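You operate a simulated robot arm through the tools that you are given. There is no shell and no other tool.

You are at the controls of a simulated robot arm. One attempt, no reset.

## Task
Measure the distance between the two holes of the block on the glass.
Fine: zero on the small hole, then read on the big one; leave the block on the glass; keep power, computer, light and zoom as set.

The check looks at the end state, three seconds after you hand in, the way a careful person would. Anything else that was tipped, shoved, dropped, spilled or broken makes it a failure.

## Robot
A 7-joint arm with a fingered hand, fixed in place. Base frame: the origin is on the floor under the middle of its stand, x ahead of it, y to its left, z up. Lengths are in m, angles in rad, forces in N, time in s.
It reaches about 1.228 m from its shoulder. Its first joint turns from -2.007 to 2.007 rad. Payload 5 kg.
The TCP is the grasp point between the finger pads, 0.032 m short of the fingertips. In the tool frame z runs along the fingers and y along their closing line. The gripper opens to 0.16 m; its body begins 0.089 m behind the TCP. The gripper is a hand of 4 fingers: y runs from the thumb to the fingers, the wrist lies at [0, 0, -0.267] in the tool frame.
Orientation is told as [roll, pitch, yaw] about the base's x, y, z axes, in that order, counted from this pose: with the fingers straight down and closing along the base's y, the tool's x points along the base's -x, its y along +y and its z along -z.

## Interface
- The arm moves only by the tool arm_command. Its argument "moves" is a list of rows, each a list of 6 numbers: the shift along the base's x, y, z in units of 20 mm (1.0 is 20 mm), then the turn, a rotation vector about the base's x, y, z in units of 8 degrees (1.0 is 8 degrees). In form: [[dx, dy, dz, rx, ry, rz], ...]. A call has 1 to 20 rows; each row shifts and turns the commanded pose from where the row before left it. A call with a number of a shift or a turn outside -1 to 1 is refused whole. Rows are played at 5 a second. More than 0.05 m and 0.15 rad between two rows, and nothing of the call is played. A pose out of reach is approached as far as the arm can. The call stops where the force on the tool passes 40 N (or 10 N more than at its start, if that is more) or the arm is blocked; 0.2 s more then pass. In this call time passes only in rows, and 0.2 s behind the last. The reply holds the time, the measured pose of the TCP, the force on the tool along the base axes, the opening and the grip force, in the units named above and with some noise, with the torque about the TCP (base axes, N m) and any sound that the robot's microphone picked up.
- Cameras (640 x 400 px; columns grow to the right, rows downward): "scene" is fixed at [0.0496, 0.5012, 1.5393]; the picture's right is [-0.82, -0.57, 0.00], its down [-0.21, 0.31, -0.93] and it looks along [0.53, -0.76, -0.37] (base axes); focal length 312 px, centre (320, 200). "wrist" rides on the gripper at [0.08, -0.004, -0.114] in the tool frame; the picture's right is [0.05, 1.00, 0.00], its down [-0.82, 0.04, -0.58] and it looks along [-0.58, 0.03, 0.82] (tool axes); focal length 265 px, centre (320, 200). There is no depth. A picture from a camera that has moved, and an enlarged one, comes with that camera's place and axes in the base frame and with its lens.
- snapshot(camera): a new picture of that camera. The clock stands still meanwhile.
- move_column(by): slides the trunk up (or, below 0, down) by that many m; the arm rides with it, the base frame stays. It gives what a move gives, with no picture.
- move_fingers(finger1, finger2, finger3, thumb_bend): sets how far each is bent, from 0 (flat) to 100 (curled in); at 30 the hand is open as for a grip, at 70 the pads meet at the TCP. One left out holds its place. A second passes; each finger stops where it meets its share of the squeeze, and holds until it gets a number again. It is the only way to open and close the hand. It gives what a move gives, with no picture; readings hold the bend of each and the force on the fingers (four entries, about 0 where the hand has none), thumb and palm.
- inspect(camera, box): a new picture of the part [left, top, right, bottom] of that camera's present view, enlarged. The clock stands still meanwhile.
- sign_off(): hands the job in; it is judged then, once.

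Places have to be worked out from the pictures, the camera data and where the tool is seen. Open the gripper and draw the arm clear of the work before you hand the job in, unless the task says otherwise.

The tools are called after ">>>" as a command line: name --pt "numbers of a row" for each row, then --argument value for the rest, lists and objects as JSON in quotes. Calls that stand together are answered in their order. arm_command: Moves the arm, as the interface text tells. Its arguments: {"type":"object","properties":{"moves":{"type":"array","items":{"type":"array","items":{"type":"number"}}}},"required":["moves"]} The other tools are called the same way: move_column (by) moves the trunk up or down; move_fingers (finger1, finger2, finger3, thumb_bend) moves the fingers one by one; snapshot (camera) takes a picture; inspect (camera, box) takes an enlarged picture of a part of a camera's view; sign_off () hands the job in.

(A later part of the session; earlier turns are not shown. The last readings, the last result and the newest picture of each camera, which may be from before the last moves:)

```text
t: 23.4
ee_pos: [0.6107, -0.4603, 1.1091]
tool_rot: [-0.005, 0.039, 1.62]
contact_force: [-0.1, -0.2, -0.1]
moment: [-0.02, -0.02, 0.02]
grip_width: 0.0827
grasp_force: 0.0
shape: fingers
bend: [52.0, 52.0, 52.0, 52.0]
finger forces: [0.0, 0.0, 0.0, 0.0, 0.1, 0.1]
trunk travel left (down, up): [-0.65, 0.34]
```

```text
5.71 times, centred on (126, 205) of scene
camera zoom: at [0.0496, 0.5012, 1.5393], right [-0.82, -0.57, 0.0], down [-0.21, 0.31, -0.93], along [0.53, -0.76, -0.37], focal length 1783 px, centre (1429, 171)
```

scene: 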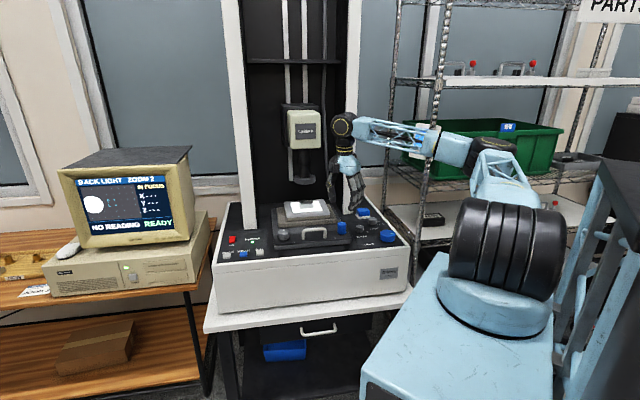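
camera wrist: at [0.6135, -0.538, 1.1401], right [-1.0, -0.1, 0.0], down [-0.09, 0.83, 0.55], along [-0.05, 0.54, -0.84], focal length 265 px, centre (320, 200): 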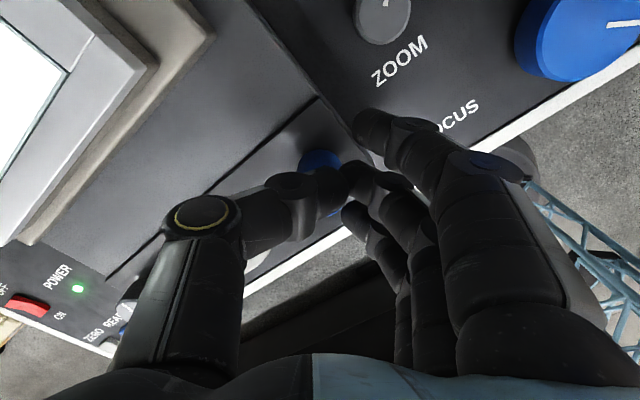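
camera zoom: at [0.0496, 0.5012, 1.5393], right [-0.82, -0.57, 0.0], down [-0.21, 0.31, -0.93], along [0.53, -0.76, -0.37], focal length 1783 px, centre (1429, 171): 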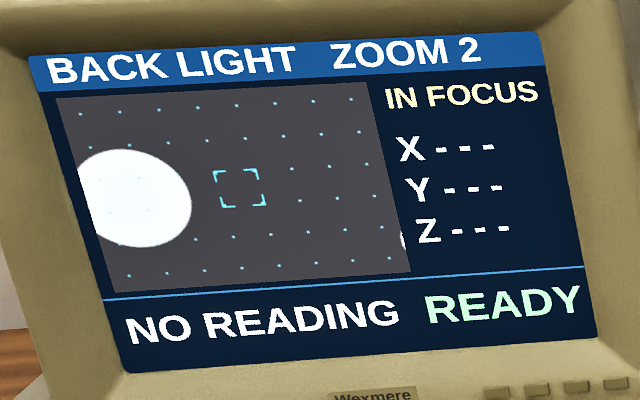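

The arm sits in a lower-elbow posture now with a 2° tilt. I correct the tilt and rotate the yaw back to about 0.79 at this safe height, watching whether the posture returns.

>>> arm_command --pt "0 0 0.5 0.28 0 0" --pt "0 0 0 0 0 -0.6" --pt "0 0 0 0 0 -0.6" --pt "0 0 0 0 0 -0.6" --pt "0 0 0 0 0 -0.6" --pt "0 0 0 0 0 -0.6" --pt "0 0 0 0 0 -0.6"

>>> snapshot --camera "scene"

```text
t: 25.0
ee_pos: [0.6091, -0.4605, 1.1102]
tool_rot: [-0.006, -0.003, 1.116]
contact_force: [-0.1, 0.4, -0.8]
moment: [-0.01, 0.0, -0.03]
grip_width: 0.0829
grasp_force: 0.0
shape: fingers
bend: [52.0, 52.0, 52.0, 52.0]
finger forces: [0.0, 0.0, 0.0, 0.0, 0.1, 0.1]
out of reach, approached as far as the arm can: row 1
trunk travel left (down, up): [-0.65, 0.34]
```

```text
taken
```

scene: 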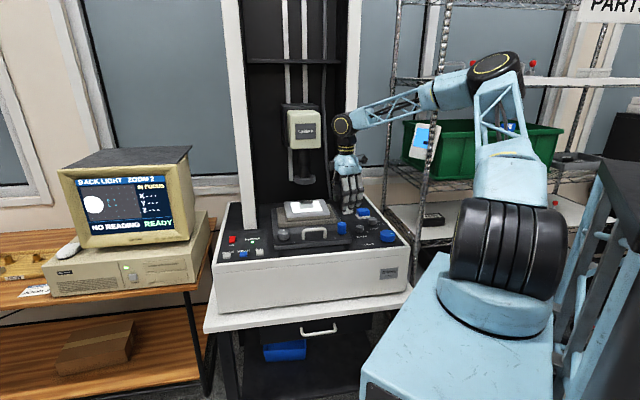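

The elbow rises back as yaw decreases, so the yaw limit near 1.5 is what forces it. I continue back to yaw ≈ 0.3.

>>> arm_command --pt "0 0 0 0 0 -0.7" --pt "0 0 0 0 0 -0.7" --pt "0 0 0 0 0 -0.7" --pt "0 0 0 0 0 -0.7" --pt "0 0 0 0 0 -0.7" --pt "0 0 0 0 0 -0.7" --pt "0 0 0 0 0 -0.7" --pt "0 0 0 0 0 -0.7"

>>> snapshot --camera "scene"

```text
t: 26.8
ee_pos: [0.6088, -0.461, 1.1115]
tool_rot: [-0.008, -0.005, 0.333]
contact_force: [-0.7, 0.1, 0.1]
moment: [-0.02, 0.01, -0.01]
grip_width: 0.0829
grasp_force: 0.0
shape: fingers
bend: [52.0, 52.0, 52.0, 52.0]
finger forces: [0.1, 0.0, 0.0, 0.0, 0.0, 0.0]
trunk travel left (down, up): [-0.65, 0.34]
```

```text
taken
```

scene: 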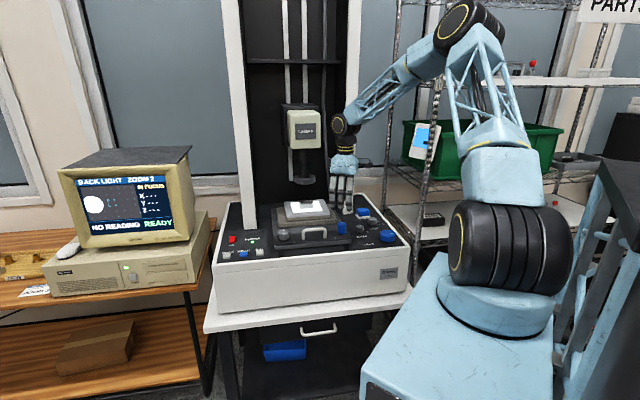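

Elbow is back up. On screen the small hole is just past the right edge, ~0.31 view-heights below centre, so Y needs roughly +27° more. I re-centre over the Y knob at yaw ≈ 0.55 with bend 55 and lower again.

>>> move_fingers --finger1 55 --finger2 55 --finger3 55 --thumb_bend 55

>>> arm_command --pt "-0.07 0.33 0 0.04 0.05 0.8" --pt "-0.07 0.33 0 0 0 0.75" --pt "0 0 -0.9 0 0 0" --pt "0 0 -0.9 0 0 0" --pt "0 0 -0.9 0 0 0"

>>> inspect --camera "wrist" --box '[240, 80, 400, 240]'

```text
t: 27.8
ee_pos: [0.609, -0.4592, 1.112]
tool_rot: [-0.006, -0.005, 0.335]
contact_force: [0.8, 0.5, -0.4]
moment: [0.0, 0.0, -0.02]
grip_width: 0.0726
grasp_force: 0.0
shape: fingers
bend: [55.0, 55.0, 55.0, 55.0]
finger forces: [0.0, 0.0, 0.0, 0.0, 0.0, 0.1]
trunk travel left (down, up): [-0.65, 0.34]
```

```text
t: 29.0
ee_pos: [0.6081, -0.4465, 1.0554]
tool_rot: [0.0, 0.0, 0.553]
contact_force: [-0.7, -0.3, 0.2]
moment: [0.02, 0.01, -0.02]
grip_width: 0.0729
grasp_force: 0.0
shape: fingers
bend: [55.0, 55.0, 55.0, 55.0]
finger forces: [0.1, 0.1, 0.1, 0.0, 0.1, 0.0]
trunk travel left (down, up): [-0.65, 0.34]
```

```text
2.50 times, centred on (320, 160) of wrist
camera zoom: at [0.5405, -0.4928, 1.1706], right [-0.57, 0.82, 0.0], down [0.67, 0.46, 0.58], along [0.47, 0.33, -0.82], focal length 664 px, centre (320, 300)
```

zoom: 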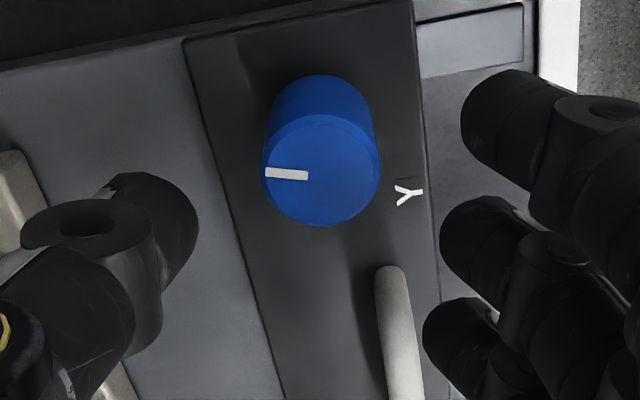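

Nearly centred (about 2 mm too far in x). I shift slightly and lower to z ≈ 1.002, then grip.

>>> arm_command --pt "-0.1 0 -0.89 0 0 0" --pt "0 0 -0.89 0 0 0" --pt "0 0 -0.89 0 0 0"

>>> move_fingers --finger1 62 --finger2 72 --finger3 62 --thumb_bend 70

>>> arm_command --pt "0 0 0 0 0 0.5" --pt "0 0 0 0 0 0.5" --pt "0 0 0 0 0 0.5" --pt "0 0 0 0 0 0.5"

>>> inspect --camera "scene" --box '[70, 170, 182, 240]'

```text
t: 29.8
ee_pos: [0.6028, -0.446, 1.0031]
tool_rot: [-0.001, 0.001, 0.552]
contact_force: [-0.4, 0.3, -0.2]
moment: [-0.01, 0.02, 0.0]
grip_width: 0.0728
grasp_force: 0.1
shape: fingers
bend: [55.0, 55.0, 55.0, 55.0]
finger forces: [0.0, 0.0, 0.0, 0.1, 0.0, 0.0]
trunk travel left (down, up): [-0.65, 0.34]
```

```text
t: 30.8
ee_pos: [0.6028, -0.4482, 1.0033]
tool_rot: [0.001, 0.002, 0.551]
contact_force: [3.1, -6.4, -5.9]
moment: [-0.11, 0.02, -0.02]
grip_width: 0.0466
grasp_force: 9.7
shape: fingers
bend: [62.0, 64.0, 62.0, 65.0]
finger forces: [0.1, 6.5, 0.0, 0.0, 13.8, 0.0]
trunk travel left (down, up): [-0.65, 0.34]
```

```text
t: 31.8
ee_pos: [0.6024, -0.4474, 1.0033]
tool_rot: [-0.001, 0.0, 0.83]
contact_force: [0.9, -10.8, -3.1]
moment: [-0.15, 0.07, -0.06]
grip_width: 0.047
grasp_force: 10.7
shape: fingers
bend: [62.0, 64.0, 62.0, 65.0]
finger forces: [0.0, 7.0, 0.0, 0.0, 14.4, 0.0]
trunk travel left (down, up): [-0.65, 0.34]
```

```text
5.71 times, centred on (126, 205) of scene
camera zoom: at [0.0496, 0.5012, 1.5393], right [-0.82, -0.57, 0.0], down [-0.21, 0.31, -0.93], along [0.53, -0.76, -0.37], focal length 1783 px, centre (1429, 171)
```

zoom: 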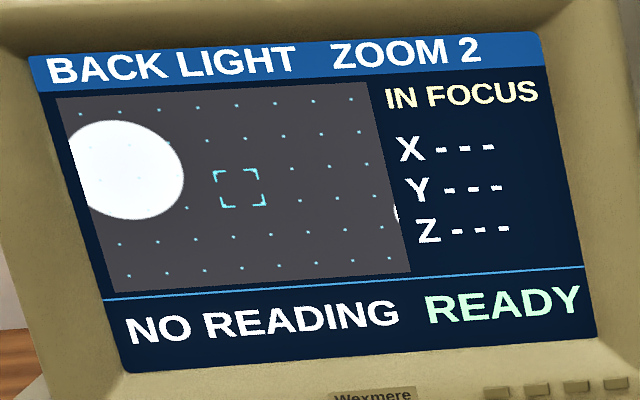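

16° moved it up ~0.145 view-heights; the small hole edge is now ~0.16 below centre. I turn another +16.8°.

>>> arm_command --pt "0 0 0 0 0 0.5" --pt "0 0 0 0 0 0.5" --pt "0 0 0 0 0 0.5" --pt "0 0 0 0 0 0.6"

>>> inspect --camera "scene" --box '[70, 170, 182, 240]'

```text
t: 32.8
ee_pos: [0.6037, -0.4479, 1.0029]
tool_rot: [0.0, 0.0, 1.125]
contact_force: [0.4, -10.8, -0.1]
moment: [-0.21, 0.11, -0.07]
grip_width: 0.0471
grasp_force: 11.2
shape: fingers
bend: [62.0, 64.0, 62.0, 65.0]
finger forces: [0.0, 8.8, 0.0, 0.1, 13.3, 0.0]
trunk travel left (down, up): [-0.65, 0.34]
```

```text
5.71 times, centred on (126, 205) of scene
camera zoom: at [0.0496, 0.5012, 1.5393], right [-0.82, -0.57, 0.0], down [-0.21, 0.31, -0.93], along [0.53, -0.76, -0.37], focal length 1783 px, centre (1429, 171)
```

zoom: 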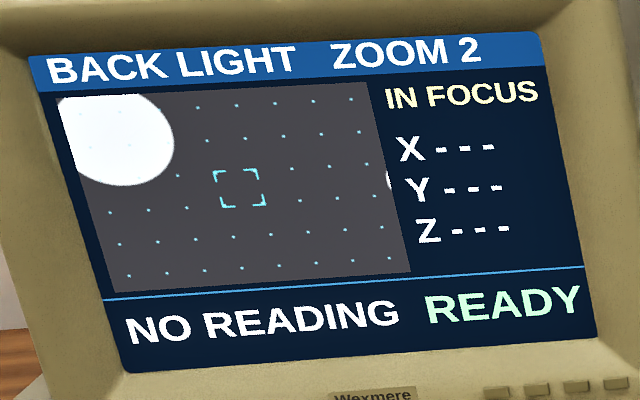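

The small hole's edge is now level with the crosshair. I release Y, lift, and travel to above the X knob with yaw ≈ 0.5.

>>> move_fingers --finger1 55 --finger2 55 --finger3 55 --thumb_bend 55

>>> arm_command --pt "0 0 0.5 0 0 0" --pt "0 0 1 0 0 0" --pt "0 0 1 0 0 0" --pt "0 0 1 0 0 0" --pt "0 0 1 0 0 0" --pt "0.908 0.895 0 0 0 -0.497" --pt "0.908 0.895 0 0 0 -0.497" --pt "0.908 0.895 0 0 0 -0.497" --pt "0.908 0.895 0 0 0 -0.497" --pt "0.908 0.895 0 0 0 -0.497" --pt "0.908 0.895 0 0 0 -0.497" --pt "0.908 0.895 0 0 0 -0.497" --pt "0.908 0.895 0 0 0 -0.497" --pt "0.908 0.895 0 0 0 -0.497"

>>> snapshot --camera "wrist"

>>> snapshot --camera "scene"

>>> inspect --camera "scene" --box '[264, 175, 360, 255]'

```text
t: 33.8
ee_pos: [0.6047, -0.4464, 1.0027]
tool_rot: [0.001, 0.003, 1.123]
contact_force: [0.0, -0.6, -0.3]
moment: [-0.01, 0.03, 0.0]
grip_width: 0.0709
grasp_force: 0.1
shape: fingers
bend: [55.0, 55.0, 55.0, 55.0]
finger forces: [0.0, 0.0, 0.0, 0.0, 0.1, 0.1]
trunk travel left (down, up): [-0.65, 0.34]
```

```text
t: 36.8
ee_pos: [0.7691, -0.2848, 1.0913]
tool_rot: [-0.002, 0.003, 0.497]
contact_force: [0.7, 0.4, -0.9]
moment: [0.0, -0.01, 0.02]
grip_width: 0.0712
grasp_force: 0.0
shape: fingers
bend: [55.0, 55.0, 55.0, 55.0]
finger forces: [0.1, 0.0, 0.1, 0.0, 0.0, 0.1]
trunk travel left (down, up): [-0.65, 0.34]
```

```text
taken
camera wrist: at [0.6996, -0.3274, 1.2061], right [-0.52, 0.85, 0.0], down [0.7, 0.43, 0.58], along [0.49, 0.3, -0.82], focal length 265 px, centre (320, 200)
```

wrist: 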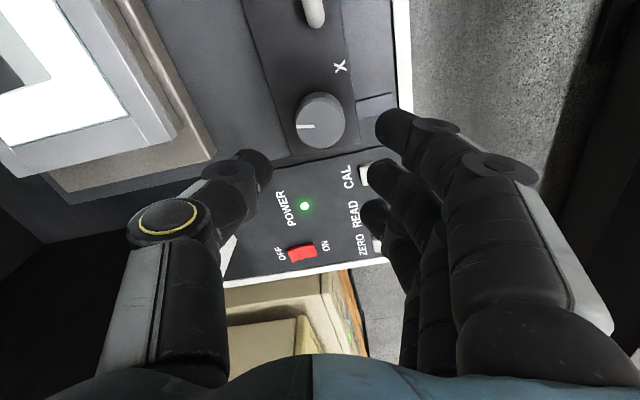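

```text
taken
```

scene: 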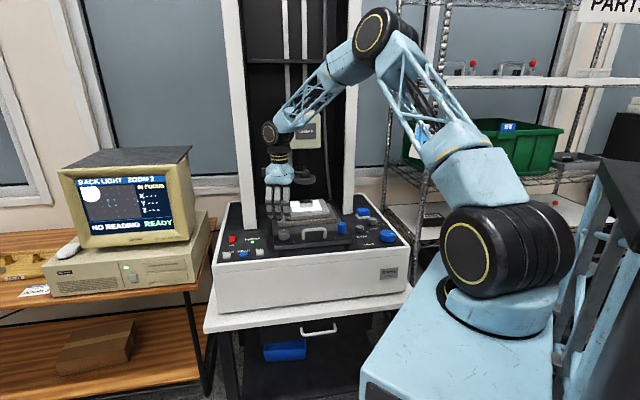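

```text
5.00 times, centred on (312, 215) of scene
camera zoom: at [0.0496, 0.5012, 1.5393], right [-0.82, -0.57, 0.0], down [-0.21, 0.31, -0.93], along [0.53, -0.76, -0.37], focal length 1560 px, centre (360, 125)
```

zoom: 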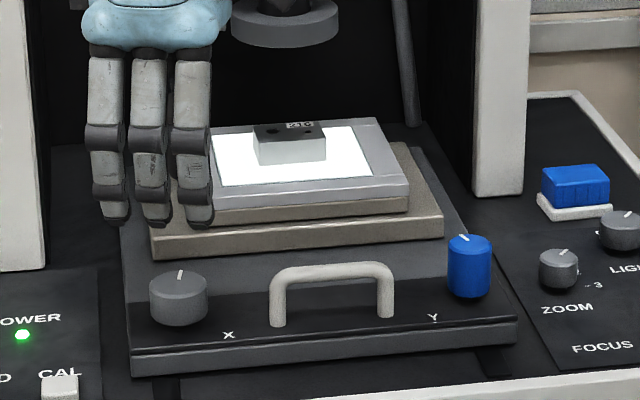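

Above the X knob now. I enlarge the wrist view to check centring.

>>> inspect --camera "wrist" --box '[272, 80, 368, 160]'

>>> inspect --camera "scene" --box '[70, 170, 182, 240]'

```text
5.00 times, centred on (320, 120) of wrist
camera zoom: at [0.6996, -0.3274, 1.2061], right [-0.52, 0.85, 0.0], down [0.7, 0.43, 0.58], along [0.49, 0.3, -0.82], focal length 1327 px, centre (320, 600)
```

zoom: 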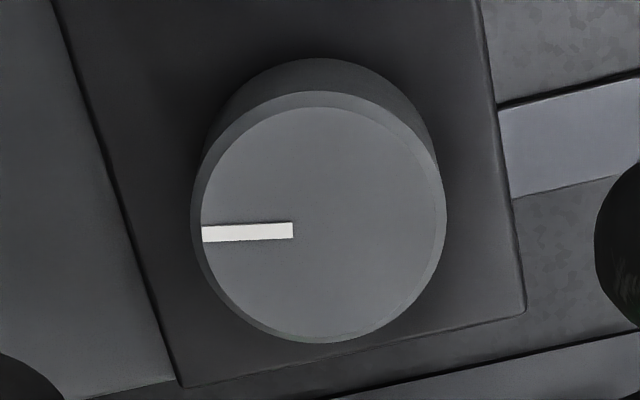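

```text
5.71 times, centred on (126, 205) of scene
camera zoom: at [0.0496, 0.5012, 1.5393], right [-0.82, -0.57, 0.0], down [-0.21, 0.31, -0.93], along [0.53, -0.76, -0.37], focal length 1783 px, centre (1429, 171)
```

zoom: 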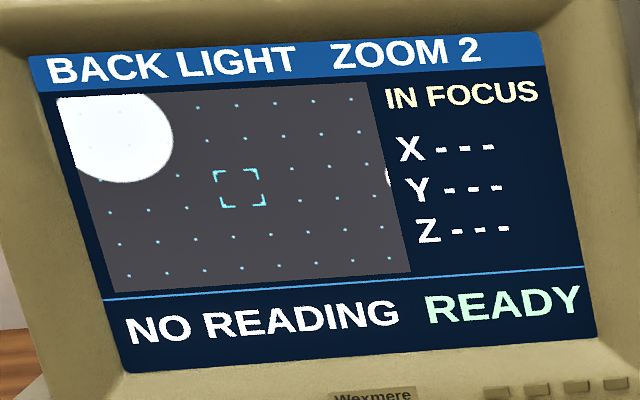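

X knob centre ≈ (0.766,-0.287), radius 22 mm. I shift ~2 mm, lower to z ≈ 0.999, and grip.

>>> arm_command --pt "-0.1 -0.075 -0.923 0 0 0" --pt "0 0 -0.923 0 0 0" --pt "0 0 -0.923 0 0 0" --pt "0 0 -0.923 0 0 0" --pt "0 0 -0.923 0 0 0"

>>> snapshot --camera "wrist"

>>> move_fingers --finger1 60 --finger2 69 --finger3 60 --thumb_bend 68

>>> snapshot --camera "wrist"

```text
t: 38.0
ee_pos: [0.765, -0.2881, 0.999]
tool_rot: [0.002, 0.002, 0.498]
contact_force: [-1.2, -0.1, -0.3]
moment: [0.02, 0.02, -0.03]
grip_width: 0.0712
grasp_force: 0.1
shape: fingers
bend: [55.0, 55.0, 55.0, 55.0]
finger forces: [0.0, 0.0, 0.1, 0.0, 0.1, 0.0]
trunk travel left (down, up): [-0.65, 0.34]
```

```text
taken
camera wrist: at [0.6965, -0.3306, 1.114], right [-0.52, 0.85, 0.0], down [0.7, 0.43, 0.58], along [0.49, 0.3, -0.82], focal length 265 px, centre (320, 200)
```

wrist: 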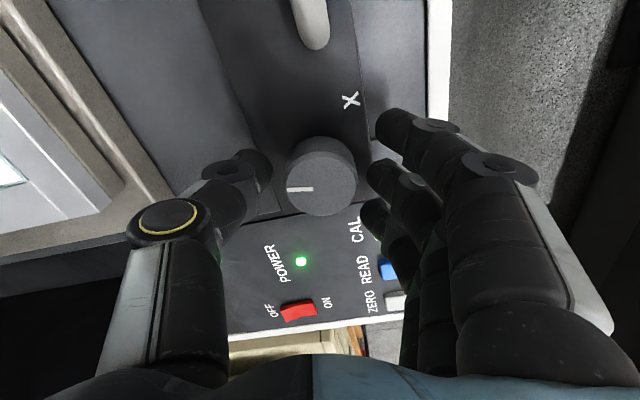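

```text
t: 39.0
ee_pos: [0.7658, -0.2884, 0.9985]
tool_rot: [0.001, 0.003, 0.5]
contact_force: [2.5, -4.8, -4.9]
moment: [-0.01, 0.03, -0.02]
grip_width: 0.0521
grasp_force: 9.7
shape: fingers
bend: [60.0, 60.0, 60.0, 64.0]
finger forces: [0.0, 6.8, 0.0, 0.0, 11.8, 0.0]
trunk travel left (down, up): [-0.65, 0.34]
```

```text
taken
camera wrist: at [0.6965, -0.3314, 1.114], right [-0.52, 0.85, 0.0], down [0.7, 0.43, 0.58], along [0.49, 0.3, -0.82], focal length 265 px, centre (320, 200)
```

wrist: 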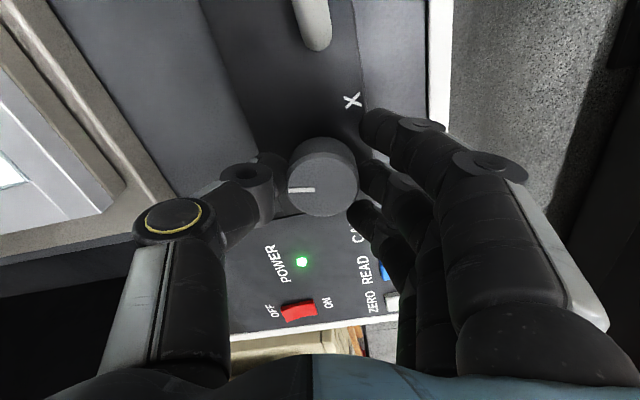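

X knob is gripped (~10 N). I turn +24° and look at the effect.

>>> arm_command --pt "0 0 0 0 0 0.6" --pt "0 0 0 0 0 0.6" --pt "0 0 0 0 0 0.6" --pt "0 0 0 0 0 0.6" --pt "0 0 0 0 0 0.6"

>>> inspect --camera "scene" --box '[70, 170, 182, 240]'

```text
t: 40.2
ee_pos: [0.7664, -0.2879, 1.0003]
tool_rot: [0.002, 0.002, 0.921]
contact_force: [2.2, -6.0, -8.1]
moment: [-0.09, 0.06, -0.04]
grip_width: 0.0525
grasp_force: 8.8
shape: fingers
bend: [60.0, 60.0, 60.0, 64.0]
finger forces: [0.0, 6.2, 0.0, 0.0, 12.2, 0.0]
trunk travel left (down, up): [-0.65, 0.34]
```

```text
5.71 times, centred on (126, 205) of scene
camera zoom: at [0.0496, 0.5012, 1.5393], right [-0.82, -0.57, 0.0], down [-0.21, 0.31, -0.93], along [0.53, -0.76, -0.37], focal length 1783 px, centre (1429, 171)
```

zoom: 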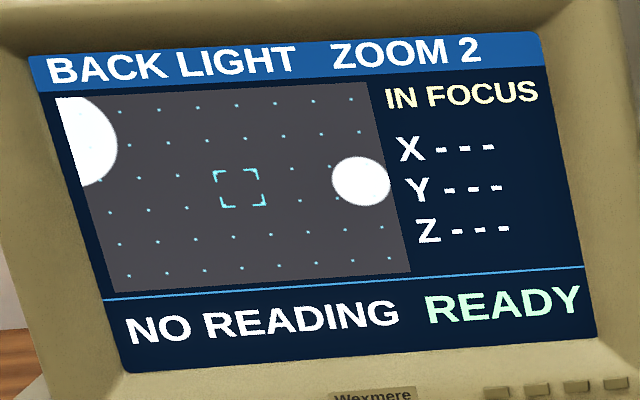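

X +24° shifts the image left ~0.18 widths; the small hole needs ~52° more. I release, lift a little, rotate back ~38° and re-grip to keep the yaw within safe range.

>>> move_fingers --finger1 55 --finger2 55 --finger3 55 --thumb_bend 55

>>> arm_command --pt "0 0 0.75 0 0 0" --pt "0 0 0.75 0 0 0" --pt "0 0 0 0 0 -0.94" --pt "0 0 0 0 0 -0.94" --pt "0 0 0 0 0 -0.94" --pt "0 0 0 0 0 -0.94" --pt "0 0 0 0 0 -0.94"

>>> inspect --camera "wrist" --box '[240, 80, 400, 240]'

>>> inspect --camera "scene" --box '[70, 170, 182, 240]'

```text
t: 41.2
ee_pos: [0.7655, -0.288, 0.9999]
tool_rot: [0.001, 0.002, 0.919]
contact_force: [0.7, 0.0, -0.4]
moment: [0.02, 0.01, 0.03]
grip_width: 0.0709
grasp_force: 0.1
shape: fingers
bend: [55.0, 55.0, 55.0, 55.0]
finger forces: [0.0, 0.0, 0.1, 0.0, 0.0, 0.0]
trunk travel left (down, up): [-0.65, 0.34]
```

```text
t: 42.8
ee_pos: [0.7661, -0.2873, 1.03]
tool_rot: [0.0, 0.002, 0.258]
contact_force: [-0.1, 0.3, -0.2]
moment: [0.0, 0.01, -0.01]
grip_width: 0.0711
grasp_force: 0.0
shape: fingers
bend: [55.0, 55.0, 55.0, 55.0]
finger forces: [0.0, 0.0, 0.0, 0.0, 0.0, 0.0]
trunk travel left (down, up): [-0.65, 0.34]
```

```text
2.50 times, centred on (320, 160) of wrist
camera zoom: at [0.6895, -0.3122, 1.1453], right [-0.31, 0.95, 0.0], down [0.78, 0.25, 0.58], along [0.55, 0.18, -0.82], focal length 664 px, centre (320, 300)
```

zoom: 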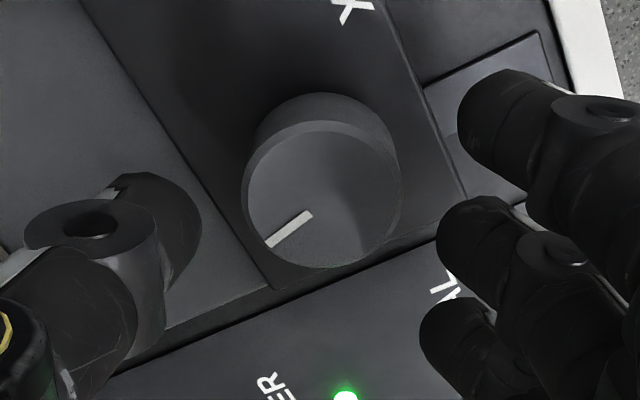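

```text
5.71 times, centred on (126, 205) of scene
camera zoom: at [0.0496, 0.5012, 1.5393], right [-0.82, -0.57, 0.0], down [-0.21, 0.31, -0.93], along [0.53, -0.76, -0.37], focal length 1783 px, centre (1429, 171)
```

zoom: 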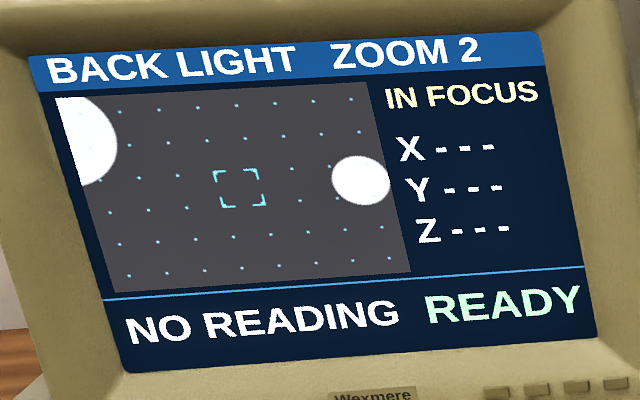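

Release left the picture unchanged. I lower, re-grip and turn +44°.

>>> arm_command --pt "0 0 -0.78 0 0 0" --pt "0 0 -0.78 0 0 0"

>>> move_fingers --finger1 60 --finger2 69 --finger3 60 --thumb_bend 68

>>> arm_command --pt "0 0 0 0 0 0.5" --pt "0 0 0 0 0 0.6" --pt "0 0 0 0 0 0.6" --pt "0 0 0 0 0 0.6" --pt "0 0 0 0 0 0.6" --pt "0 0 0 0 0 0.6" --pt "0 0 0 0 0 0.6" --pt "0 0 0 0 0 0.6" --pt "0 0 0 0 0 0.6"

>>> inspect --camera "scene" --box '[70, 170, 182, 240]'

```text
t: 43.4
ee_pos: [0.7656, -0.2871, 1.0]
tool_rot: [-0.001, 0.003, 0.262]
contact_force: [0.8, -0.2, -0.3]
moment: [0.0, 0.05, 0.0]
grip_width: 0.0713
grasp_force: 0.0
shape: fingers
bend: [55.0, 55.0, 55.0, 55.0]
finger forces: [0.0, 0.1, 0.0, 0.0, 0.0, 0.1]
trunk travel left (down, up): [-0.65, 0.34]
```

```text
t: 44.4
ee_pos: [0.7661, -0.2883, 0.9995]
tool_rot: [0.001, 0.002, 0.262]
contact_force: [1.8, -6.2, -3.9]
moment: [-0.02, 0.0, -0.03]
grip_width: 0.0525
grasp_force: 9.5
shape: fingers
bend: [60.0, 60.0, 60.0, 64.0]
finger forces: [0.0, 6.4, 0.0, 0.0, 12.6, 0.0]
trunk travel left (down, up): [-0.65, 0.34]
```

```text
t: 46.4
ee_pos: [0.7659, -0.2861, 0.9991]
tool_rot: [0.0, -0.002, 1.004]
contact_force: [6.3, -5.0, -1.2]
moment: [-0.06, -0.13, -0.08]
grip_width: 0.0533
grasp_force: 10.0
shape: fingers
bend: [60.0, 60.0, 60.0, 64.0]
finger forces: [0.0, 5.7, 0.1, 0.0, 14.3, 0.0]
trunk travel left (down, up): [-0.65, 0.34]
```

```text
5.71 times, centred on (126, 205) of scene
camera zoom: at [0.0496, 0.5012, 1.5393], right [-0.82, -0.57, 0.0], down [-0.21, 0.31, -0.93], along [0.53, -0.76, -0.37], focal length 1783 px, centre (1429, 171)
```

zoom: 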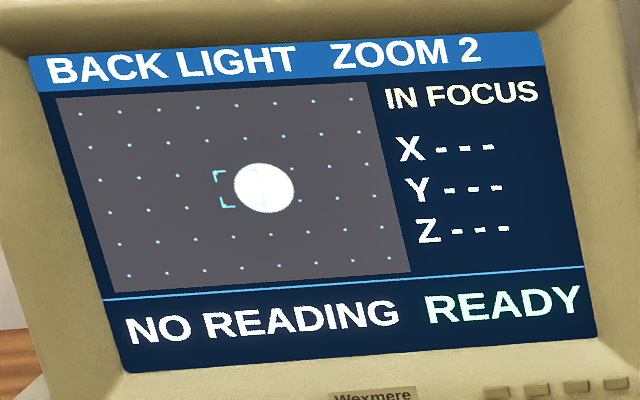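

Small hole centre is now ~24 px right of the crosshair, level with it. At 2.31 px/° I turn +10.4°.

>>> arm_command --pt "0 0 0 0 0 0.5" --pt "0 0 0 0 0 0.5" --pt "0 0 0 0 0 0.3" --pt "0 0 0 0 0 0"

>>> inspect --camera "scene" --box '[70, 170, 182, 240]'

>>> inspect --camera "scene" --box '[100, 190, 124, 214]'

```text
t: 47.4
ee_pos: [0.765, -0.2866, 0.9988]
tool_rot: [0.0, 0.0, 1.184]
contact_force: [10.6, -2.7, 0.1]
moment: [-0.03, -0.25, -0.07]
grip_width: 0.0538
grasp_force: 9.9
shape: fingers
bend: [60.0, 60.0, 60.0, 64.0]
finger forces: [0.0, 5.0, 0.0, 0.0, 15.6, 0.0]
trunk travel left (down, up): [-0.65, 0.34]
```

```text
5.71 times, centred on (126, 205) of scene
camera zoom: at [0.0496, 0.5012, 1.5393], right [-0.82, -0.57, 0.0], down [-0.21, 0.31, -0.93], along [0.53, -0.76, -0.37], focal length 1783 px, centre (1429, 171)
```

zoom: 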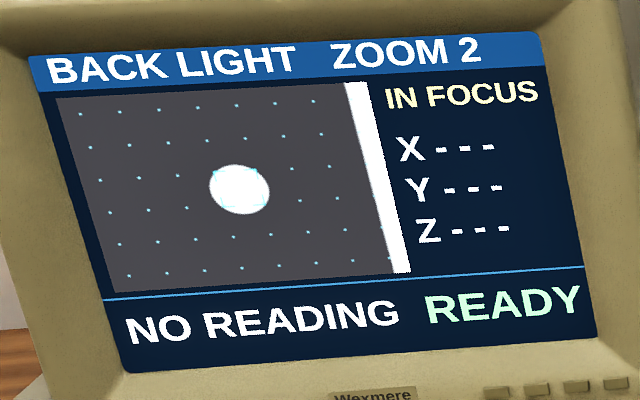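

```text
16.00 times, centred on (112, 202) of scene
camera zoom: at [0.0496, 0.5012, 1.5393], right [-0.82, -0.57, 0.0], down [-0.21, 0.31, -0.93], along [0.53, -0.76, -0.37], focal length 4991 px, centre (3648, 168)
```

zoom: 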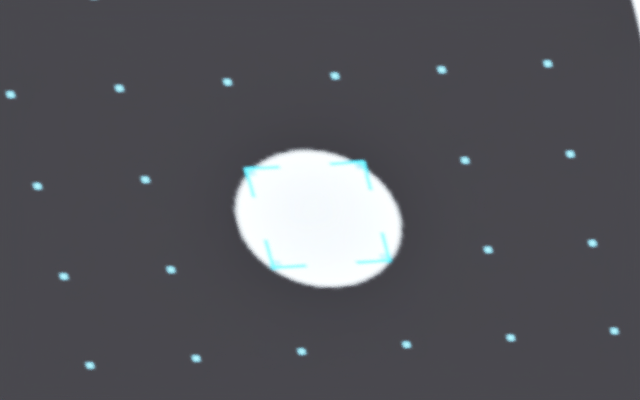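

The small hole surrounds the crosshair bracket: centred in X, and only ~4/540 of the view low in Y. I release X carefully and recheck.

>>> move_fingers --finger1 55 --finger2 55 --finger3 55 --thumb_bend 55

>>> arm_command --pt "0 0 0.5 0 0 0" --pt "0 0 1 0 0 0" --pt "0 0 1 0 0 0" --pt "0 0 1 0 0 0" --pt "0 0 1 0 0 0"

>>> inspect --camera "scene" --box '[100, 190, 124, 214]'

>>> inspect --camera "scene" --box '[70, 170, 182, 240]'

```text
t: 48.4
ee_pos: [0.7652, -0.288, 0.9997]
tool_rot: [0.0, 0.001, 1.184]
contact_force: [0.5, 0.2, 0.2]
moment: [-0.01, 0.01, -0.01]
grip_width: 0.0708
grasp_force: 0.1
shape: fingers
bend: [55.0, 55.0, 55.0, 55.0]
finger forces: [0.0, 0.0, 0.0, 0.0, 0.0, 0.0]
trunk travel left (down, up): [-0.65, 0.34]
```

```text
t: 49.6
ee_pos: [0.7666, -0.2882, 1.091]
tool_rot: [-0.001, 0.002, 1.184]
contact_force: [0.1, 0.8, 0.6]
moment: [0.0, -0.03, 0.0]
grip_width: 0.0709
grasp_force: 0.1
shape: fingers
bend: [55.0, 55.0, 55.0, 55.0]
finger forces: [0.0, 0.0, 0.0, 0.0, 0.0, 0.0]
trunk travel left (down, up): [-0.65, 0.34]
```

```text
16.00 times, centred on (112, 202) of scene
camera zoom: at [0.0496, 0.5012, 1.5393], right [-0.82, -0.57, 0.0], down [-0.21, 0.31, -0.93], along [0.53, -0.76, -0.37], focal length 4991 px, centre (3648, 168)
```

zoom: 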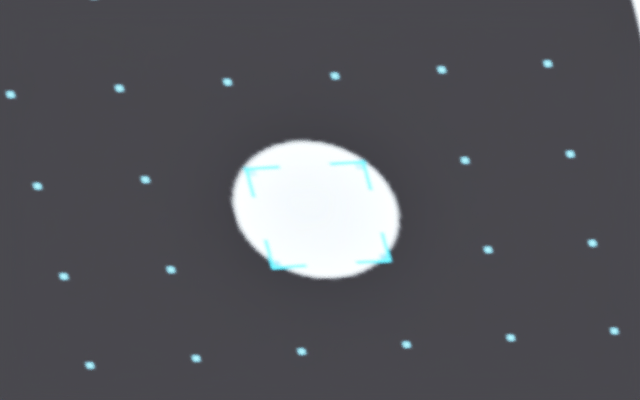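

```text
5.71 times, centred on (126, 205) of scene
camera zoom: at [0.0496, 0.5012, 1.5393], right [-0.82, -0.57, 0.0], down [-0.21, 0.31, -0.93], along [0.53, -0.76, -0.37], focal length 1783 px, centre (1429, 171)
```

zoom: 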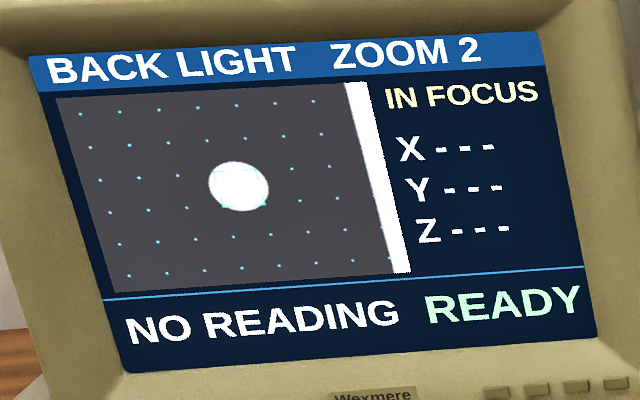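

On release the hole sprang up ~10 px (stage compliance under grip); it is now ~6 px (1.1 % of view height) too high, X is right. I go back to Y for a ~1° correction before zeroing.

>>> arm_command --pt "-0.894 -0.883 0 0 0 -0.226" --pt "-0.894 -0.883 0 0 0 -0.226" --pt "-0.894 -0.883 0 0 0 -0.226" --pt "-0.894 -0.883 0 0 0 -0.226" --pt "-0.894 -0.883 0 0 0 -0.226" --pt "-0.894 -0.883 0 0 0 -0.226" --pt "-0.894 -0.883 0 0 0 -0.226" --pt "-0.894 -0.883 0 0 0 -0.226" --pt "-0.894 -0.883 0 0 0 -0.226" --pt "0 0 0 0 0 0"

>>> inspect --camera "wrist" --box '[260, 70, 380, 170]'

>>> inspect --camera "scene" --box '[100, 190, 124, 214]'

```text
t: 51.8
ee_pos: [0.6046, -0.4457, 1.0909]
tool_rot: [-0.001, 0.002, 0.899]
contact_force: [-0.7, -0.4, 0.0]
moment: [0.0, -0.02, -0.01]
grip_width: 0.0712
grasp_force: 0.0
shape: fingers
bend: [55.0, 55.0, 55.0, 55.0]
finger forces: [0.0, 0.0, 0.0, 0.1, 0.0, 0.0]
trunk travel left (down, up): [-0.65, 0.34]
```

```text
4.00 times, centred on (320, 120) of wrist
camera zoom: at [0.5575, -0.5112, 1.2053], right [-0.81, 0.58, 0.0], down [0.47, 0.66, 0.58], along [0.33, 0.47, -0.82], focal length 1062 px, centre (320, 520)
```

zoom: 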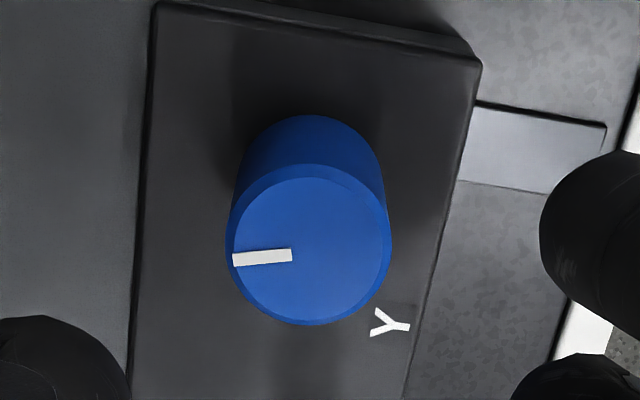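

```text
16.00 times, centred on (112, 202) of scene
camera zoom: at [0.0496, 0.5012, 1.5393], right [-0.82, -0.57, 0.0], down [-0.21, 0.31, -0.93], along [0.53, -0.76, -0.37], focal length 4991 px, centre (3648, 168)
```

zoom: 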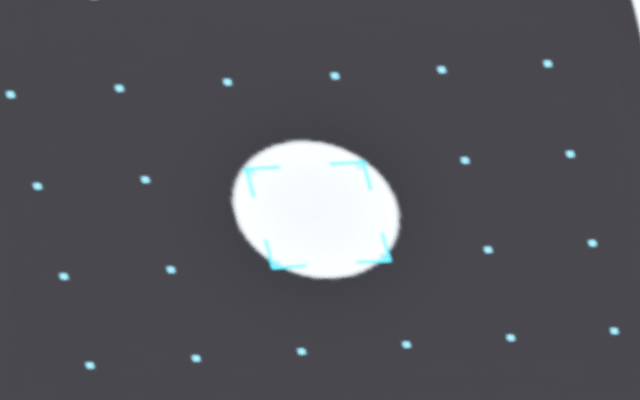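

Knob at (0.6057,-0.4479), hand ~2 mm off; I correct, lower and grip the Y knob again.

>>> arm_command --pt "0.075 -0.09 -0.889 0 0 0" --pt "0 0 -0.889 0 0 0" --pt "0 0 -0.889 0 0 0" --pt "0 0 -0.889 0 0 0" --pt "0 0 -0.889 0 0 0"

>>> move_fingers --finger1 60 --finger2 72 --finger3 60 --thumb_bend 69

>>> inspect --camera "scene" --box '[100, 190, 124, 214]'

```text
t: 53.0
ee_pos: [0.6066, -0.4495, 1.0013]
tool_rot: [0.002, 0.001, 0.899]
contact_force: [0.6, -0.2, -0.5]
moment: [0.03, 0.01, 0.02]
grip_width: 0.0709
grasp_force: 0.1
shape: fingers
bend: [55.0, 55.0, 55.0, 55.0]
finger forces: [0.1, 0.1, 0.0, 0.0, 0.1, 0.1]
trunk travel left (down, up): [-0.65, 0.34]
```

```text
t: 54.0
ee_pos: [0.6076, -0.4488, 1.0011]
tool_rot: [0.003, 0.002, 0.899]
contact_force: [1.9, -0.8, -5.2]
moment: [0.0, 0.06, 0.02]
grip_width: 0.0481
grasp_force: 8.2
shape: fingers
bend: [60.0, 62.0, 60.0, 66.0]
finger forces: [0.1, 7.0, 0.1, 0.1, 9.2, 0.0]
trunk travel left (down, up): [-0.65, 0.34]
```

```text
16.00 times, centred on (112, 202) of scene
camera zoom: at [0.0496, 0.5012, 1.5393], right [-0.82, -0.57, 0.0], down [-0.21, 0.31, -0.93], along [0.53, -0.76, -0.37], focal length 4991 px, centre (3648, 168)
```

zoom: 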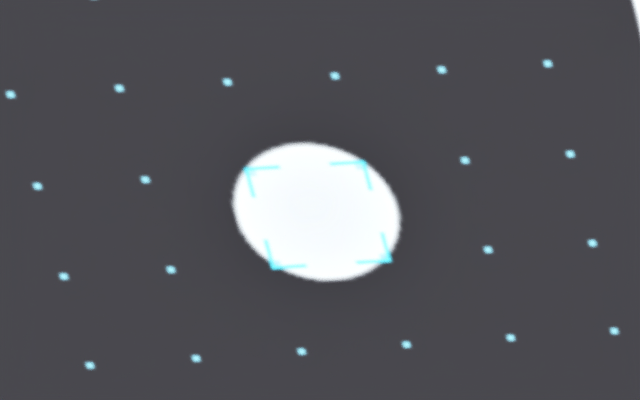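

With a lighter thumb the grip disturbs the stage only ~2 px. I rotate -1.3° and look.

>>> arm_command --pt "0 0 0 0 0 -0.16" --pt "0 0 0 0 0 0"

>>> inspect --camera "scene" --box '[100, 190, 124, 214]'

```text
t: 54.6
ee_pos: [0.6054, -0.4495, 1.0013]
tool_rot: [0.0, -0.001, 0.877]
contact_force: [3.2, -2.0, -1.1]
moment: [0.0, 0.03, 0.07]
grip_width: 0.0481
grasp_force: 8.8
shape: fingers
bend: [60.0, 62.0, 60.0, 66.0]
finger forces: [0.0, 6.6, 0.0, 0.0, 9.9, 0.0]
trunk travel left (down, up): [-0.65, 0.34]
```

```text
16.00 times, centred on (112, 202) of scene
camera zoom: at [0.0496, 0.5012, 1.5393], right [-0.82, -0.57, 0.0], down [-0.21, 0.31, -0.93], along [0.53, -0.76, -0.37], focal length 4991 px, centre (3648, 168)
```

zoom: 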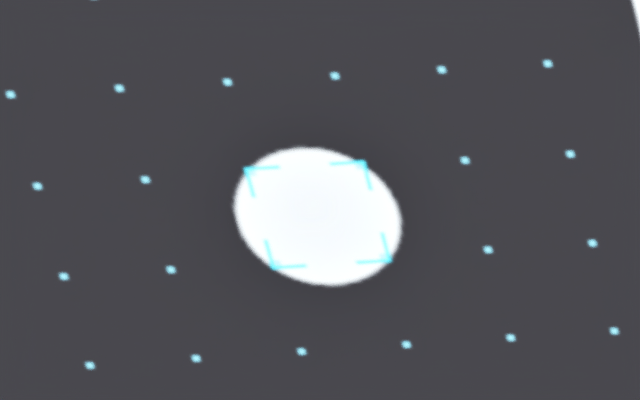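

Hole centre is now ~217 (target 215 after ~2 px spring-back). I release and check.

>>> move_fingers --finger1 55 --finger2 55 --finger3 55 --thumb_bend 55

>>> inspect --camera "scene" --box '[100, 190, 124, 214]'

```text
t: 55.6
ee_pos: [0.6069, -0.4492, 1.0009]
tool_rot: [0.0, 0.003, 0.876]
contact_force: [-0.5, 0.5, -0.3]
moment: [0.01, 0.01, 0.01]
grip_width: 0.0711
grasp_force: 0.0
shape: fingers
bend: [55.0, 55.0, 55.0, 55.0]
finger forces: [0.0, 0.0, 0.0, 0.1, 0.0, 0.1]
trunk travel left (down, up): [-0.65, 0.34]
```

```text
16.00 times, centred on (112, 202) of scene
camera zoom: at [0.0496, 0.5012, 1.5393], right [-0.82, -0.57, 0.0], down [-0.21, 0.31, -0.93], along [0.53, -0.76, -0.37], focal length 4991 px, centre (3648, 168)
```

zoom: 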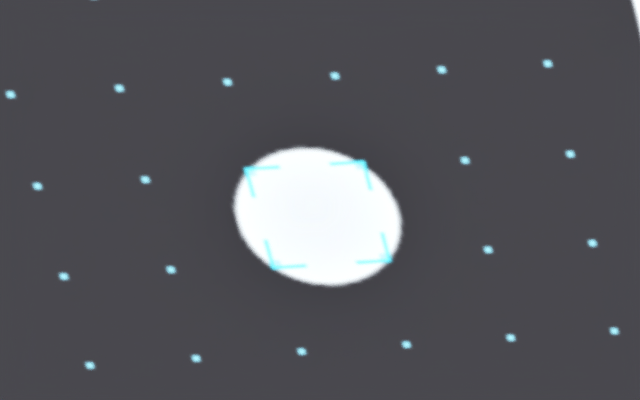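

Centre error is now only ~2 px of 541 (≈0.4 % of the view), good for zeroing. I lift clear, travel over the button panel high up, and shape the hand for poking.

>>> arm_command --pt "0 0 0.5 0 0 0" --pt "0 0 1 0 0 0" --pt "0 0 1 0 0 0" --pt "0 0 1 0 0 0" --pt "0 0 1 0 0 0" --pt "0 0 1 0 0 0" --pt "0.9 0.9 0.2 0 0 -0.1" --pt "0.9 0.9 0 0 0 -0.1" --pt "0.9 0.9 0 0 0 -0.1" --pt "0.9 0.9 0 0 0 -0.1" --pt "0.9 0.9 0 0 0 -0.1" --pt "0.9 0.9 0 0 0 -0.1" --pt "0.9 0.9 0 0 0 0" --pt "0.9 0.9 0 0 0 0" --pt "0.9 0.9 0 0 0 0" --pt "0.9 0.9 0 0 0 0" --pt "0.7 0.9 0 0 0 0" --pt "0.7 0.9 0 0 0 0"

>>> snapshot --camera "wrist"

>>> snapshot --camera "scene"

```text
t: 59.4
ee_pos: [0.8148, -0.231, 1.1152]
tool_rot: [0.001, 0.002, 0.792]
contact_force: [0.9, 0.5, 0.1]
moment: [-0.01, 0.04, -0.01]
grip_width: 0.0709
grasp_force: 0.0
shape: fingers
bend: [55.0, 55.0, 55.0, 55.0]
finger forces: [0.0, 0.1, 0.0, 0.0, 0.1, 0.0]
trunk travel left (down, up): [-0.65, 0.34]
```

```text
taken
camera wrist: at [0.7598, -0.2917, 1.23], right [-0.75, 0.66, 0.0], down [0.54, 0.61, 0.58], along [0.38, 0.43, -0.82], focal length 265 px, centre (320, 200)
```

wrist: 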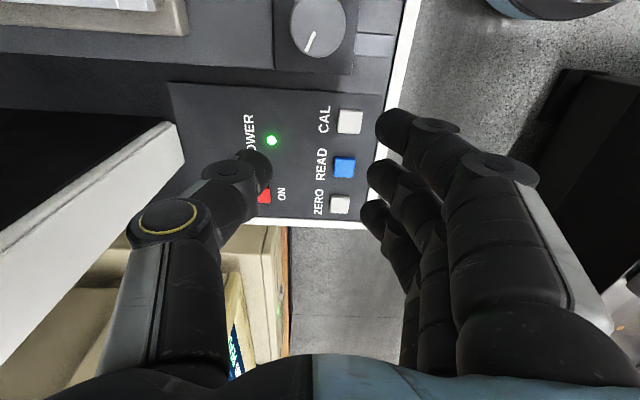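

```text
taken
```

scene: 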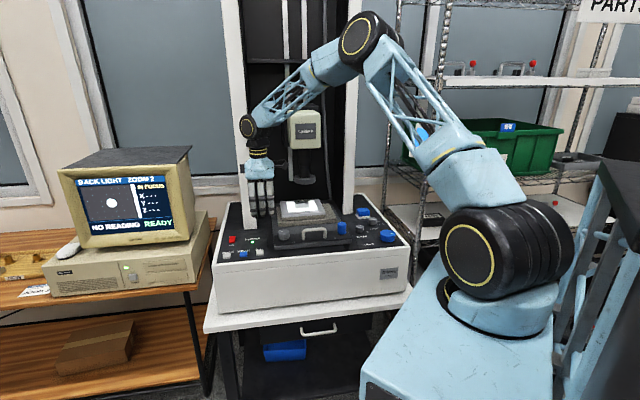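

The white ZERO, blue READ and CAL buttons are visible. I enlarge to locate them precisely.

>>> inspect --camera "wrist" --box '[280, 95, 400, 235]'

>>> inspect --camera "scene" --box '[215, 165, 275, 265]'

```text
2.86 times, centred on (340, 165) of wrist
camera zoom: at [0.7598, -0.2917, 1.23], right [-0.75, 0.66, 0.0], down [0.54, 0.61, 0.58], along [0.38, 0.43, -0.82], focal length 758 px, centre (263, 300)
```

zoom: 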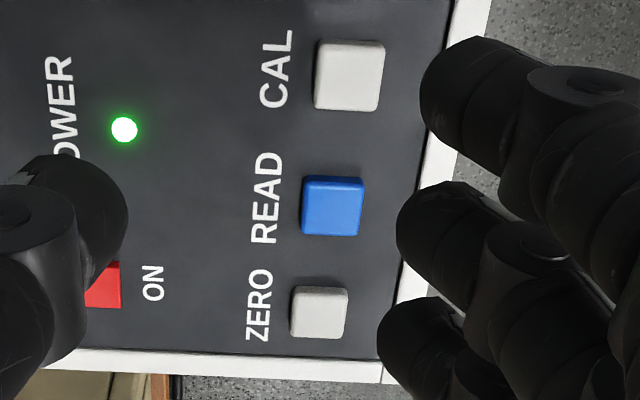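

```text
4.00 times, centred on (245, 215) of scene
camera zoom: at [0.0496, 0.5012, 1.5393], right [-0.82, -0.57, 0.0], down [-0.21, 0.31, -0.93], along [0.53, -0.76, -0.37], focal length 1248 px, centre (620, 140)
```

zoom: 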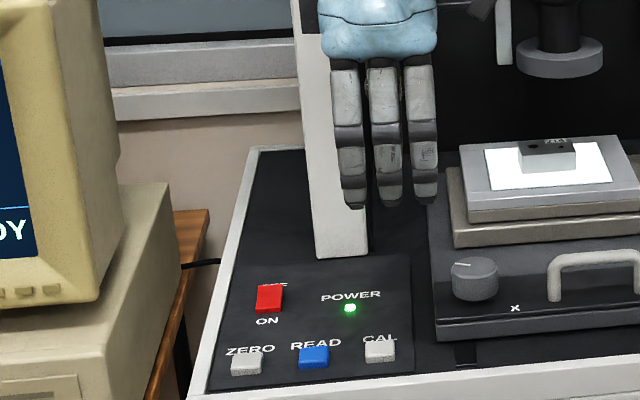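

ZERO is at ≈ (0.8845,-0.109), READ ≈ (0.8425,-0.1505), tops at z ≈ 0.93. Here in free air I curl the outer fingers and pinch finger 2 and thumb into a poking tip.

>>> move_fingers --finger1 100 --finger2 66 --finger3 100 --thumb_bend 30

>>> snapshot --camera "wrist"

>>> inspect --camera "scene" --box '[215, 135, 295, 235]'

```text
t: 60.4
ee_pos: [0.813, -0.2316, 1.1164]
tool_rot: [-0.001, 0.002, 0.791]
contact_force: [-0.3, -1.2, 0.6]
moment: [-0.03, 0.0, 0.02]
grip_width: 0.0778
grasp_force: 0.1
shape: fingers
bend: [100.0, 66.0, 100.0, 30.0]
finger forces: [0.1, 0.1, 0.0, 0.1, 0.1, 0.0]
trunk travel left (down, up): [-0.65, 0.34]
```

```text
taken
camera wrist: at [0.7594, -0.2922, 1.23], right [-0.75, 0.66, 0.0], down [0.54, 0.61, 0.58], along [0.38, 0.43, -0.82], focal length 265 px, centre (320, 200)
```

wrist: 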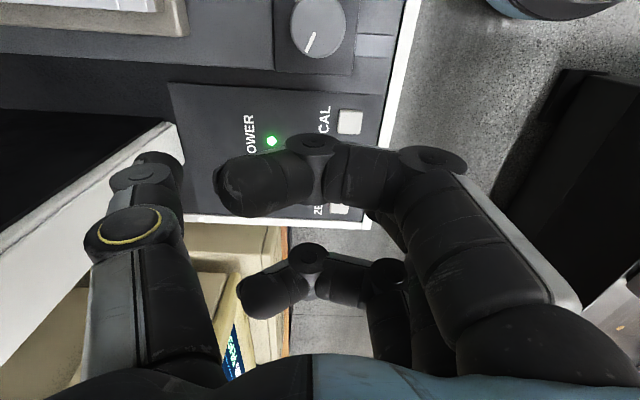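

```text
4.00 times, centred on (255, 185) of scene
camera zoom: at [0.0496, 0.5012, 1.5393], right [-0.82, -0.57, 0.0], down [-0.21, 0.31, -0.93], along [0.53, -0.76, -0.37], focal length 1248 px, centre (580, 260)
```

zoom: 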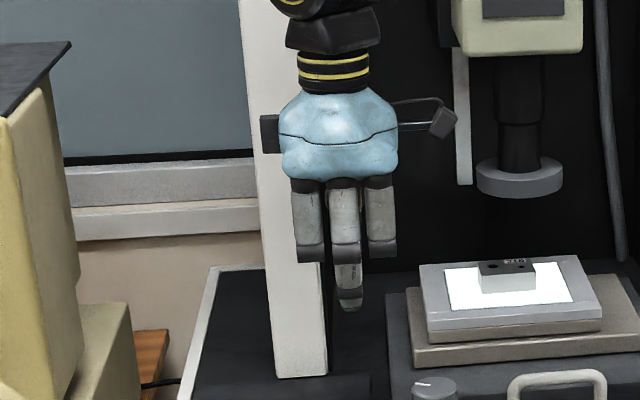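

Finger 2 sticks down alone with outer fingers tucked. But the thumb would hang near the red power switch, so I open it flat and check its height.

>>> move_fingers --thumb_bend 0

>>> snapshot --camera "wrist"

>>> inspect --camera "scene" --box '[215, 135, 295, 235]'

```text
t: 61.4
ee_pos: [0.8134, -0.2322, 1.1151]
tool_rot: [0.001, 0.001, 0.793]
contact_force: [-0.3, -0.4, -0.3]
moment: [0.01, 0.04, 0.01]
grip_width: 0.0871
grasp_force: 0.1
shape: fingers
bend: [100.0, 66.0, 100.0, 0.0]
finger forces: [0.0, 0.1, 0.1, 0.0, 0.0, 0.1]
trunk travel left (down, up): [-0.65, 0.34]
```

```text
taken
camera wrist: at [0.7594, -0.2922, 1.23], right [-0.75, 0.66, 0.0], down [0.54, 0.61, 0.58], along [0.38, 0.43, -0.82], focal length 265 px, centre (320, 200)
```

wrist: 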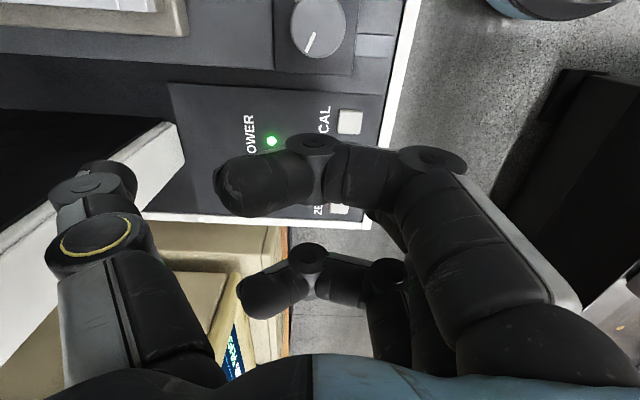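

```text
4.00 times, centred on (255, 185) of scene
camera zoom: at [0.0496, 0.5012, 1.5393], right [-0.82, -0.57, 0.0], down [-0.21, 0.31, -0.93], along [0.53, -0.76, -0.37], focal length 1248 px, centre (580, 260)
```

zoom: 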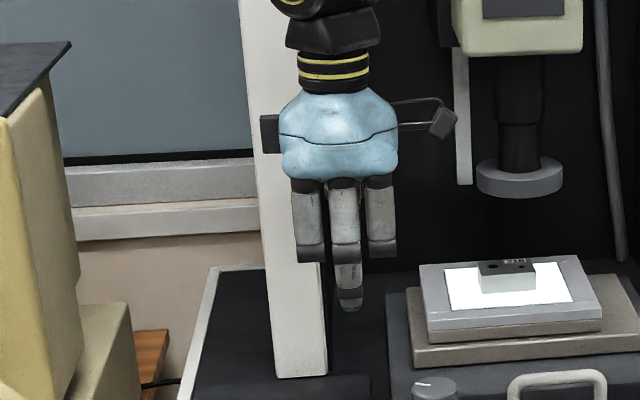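

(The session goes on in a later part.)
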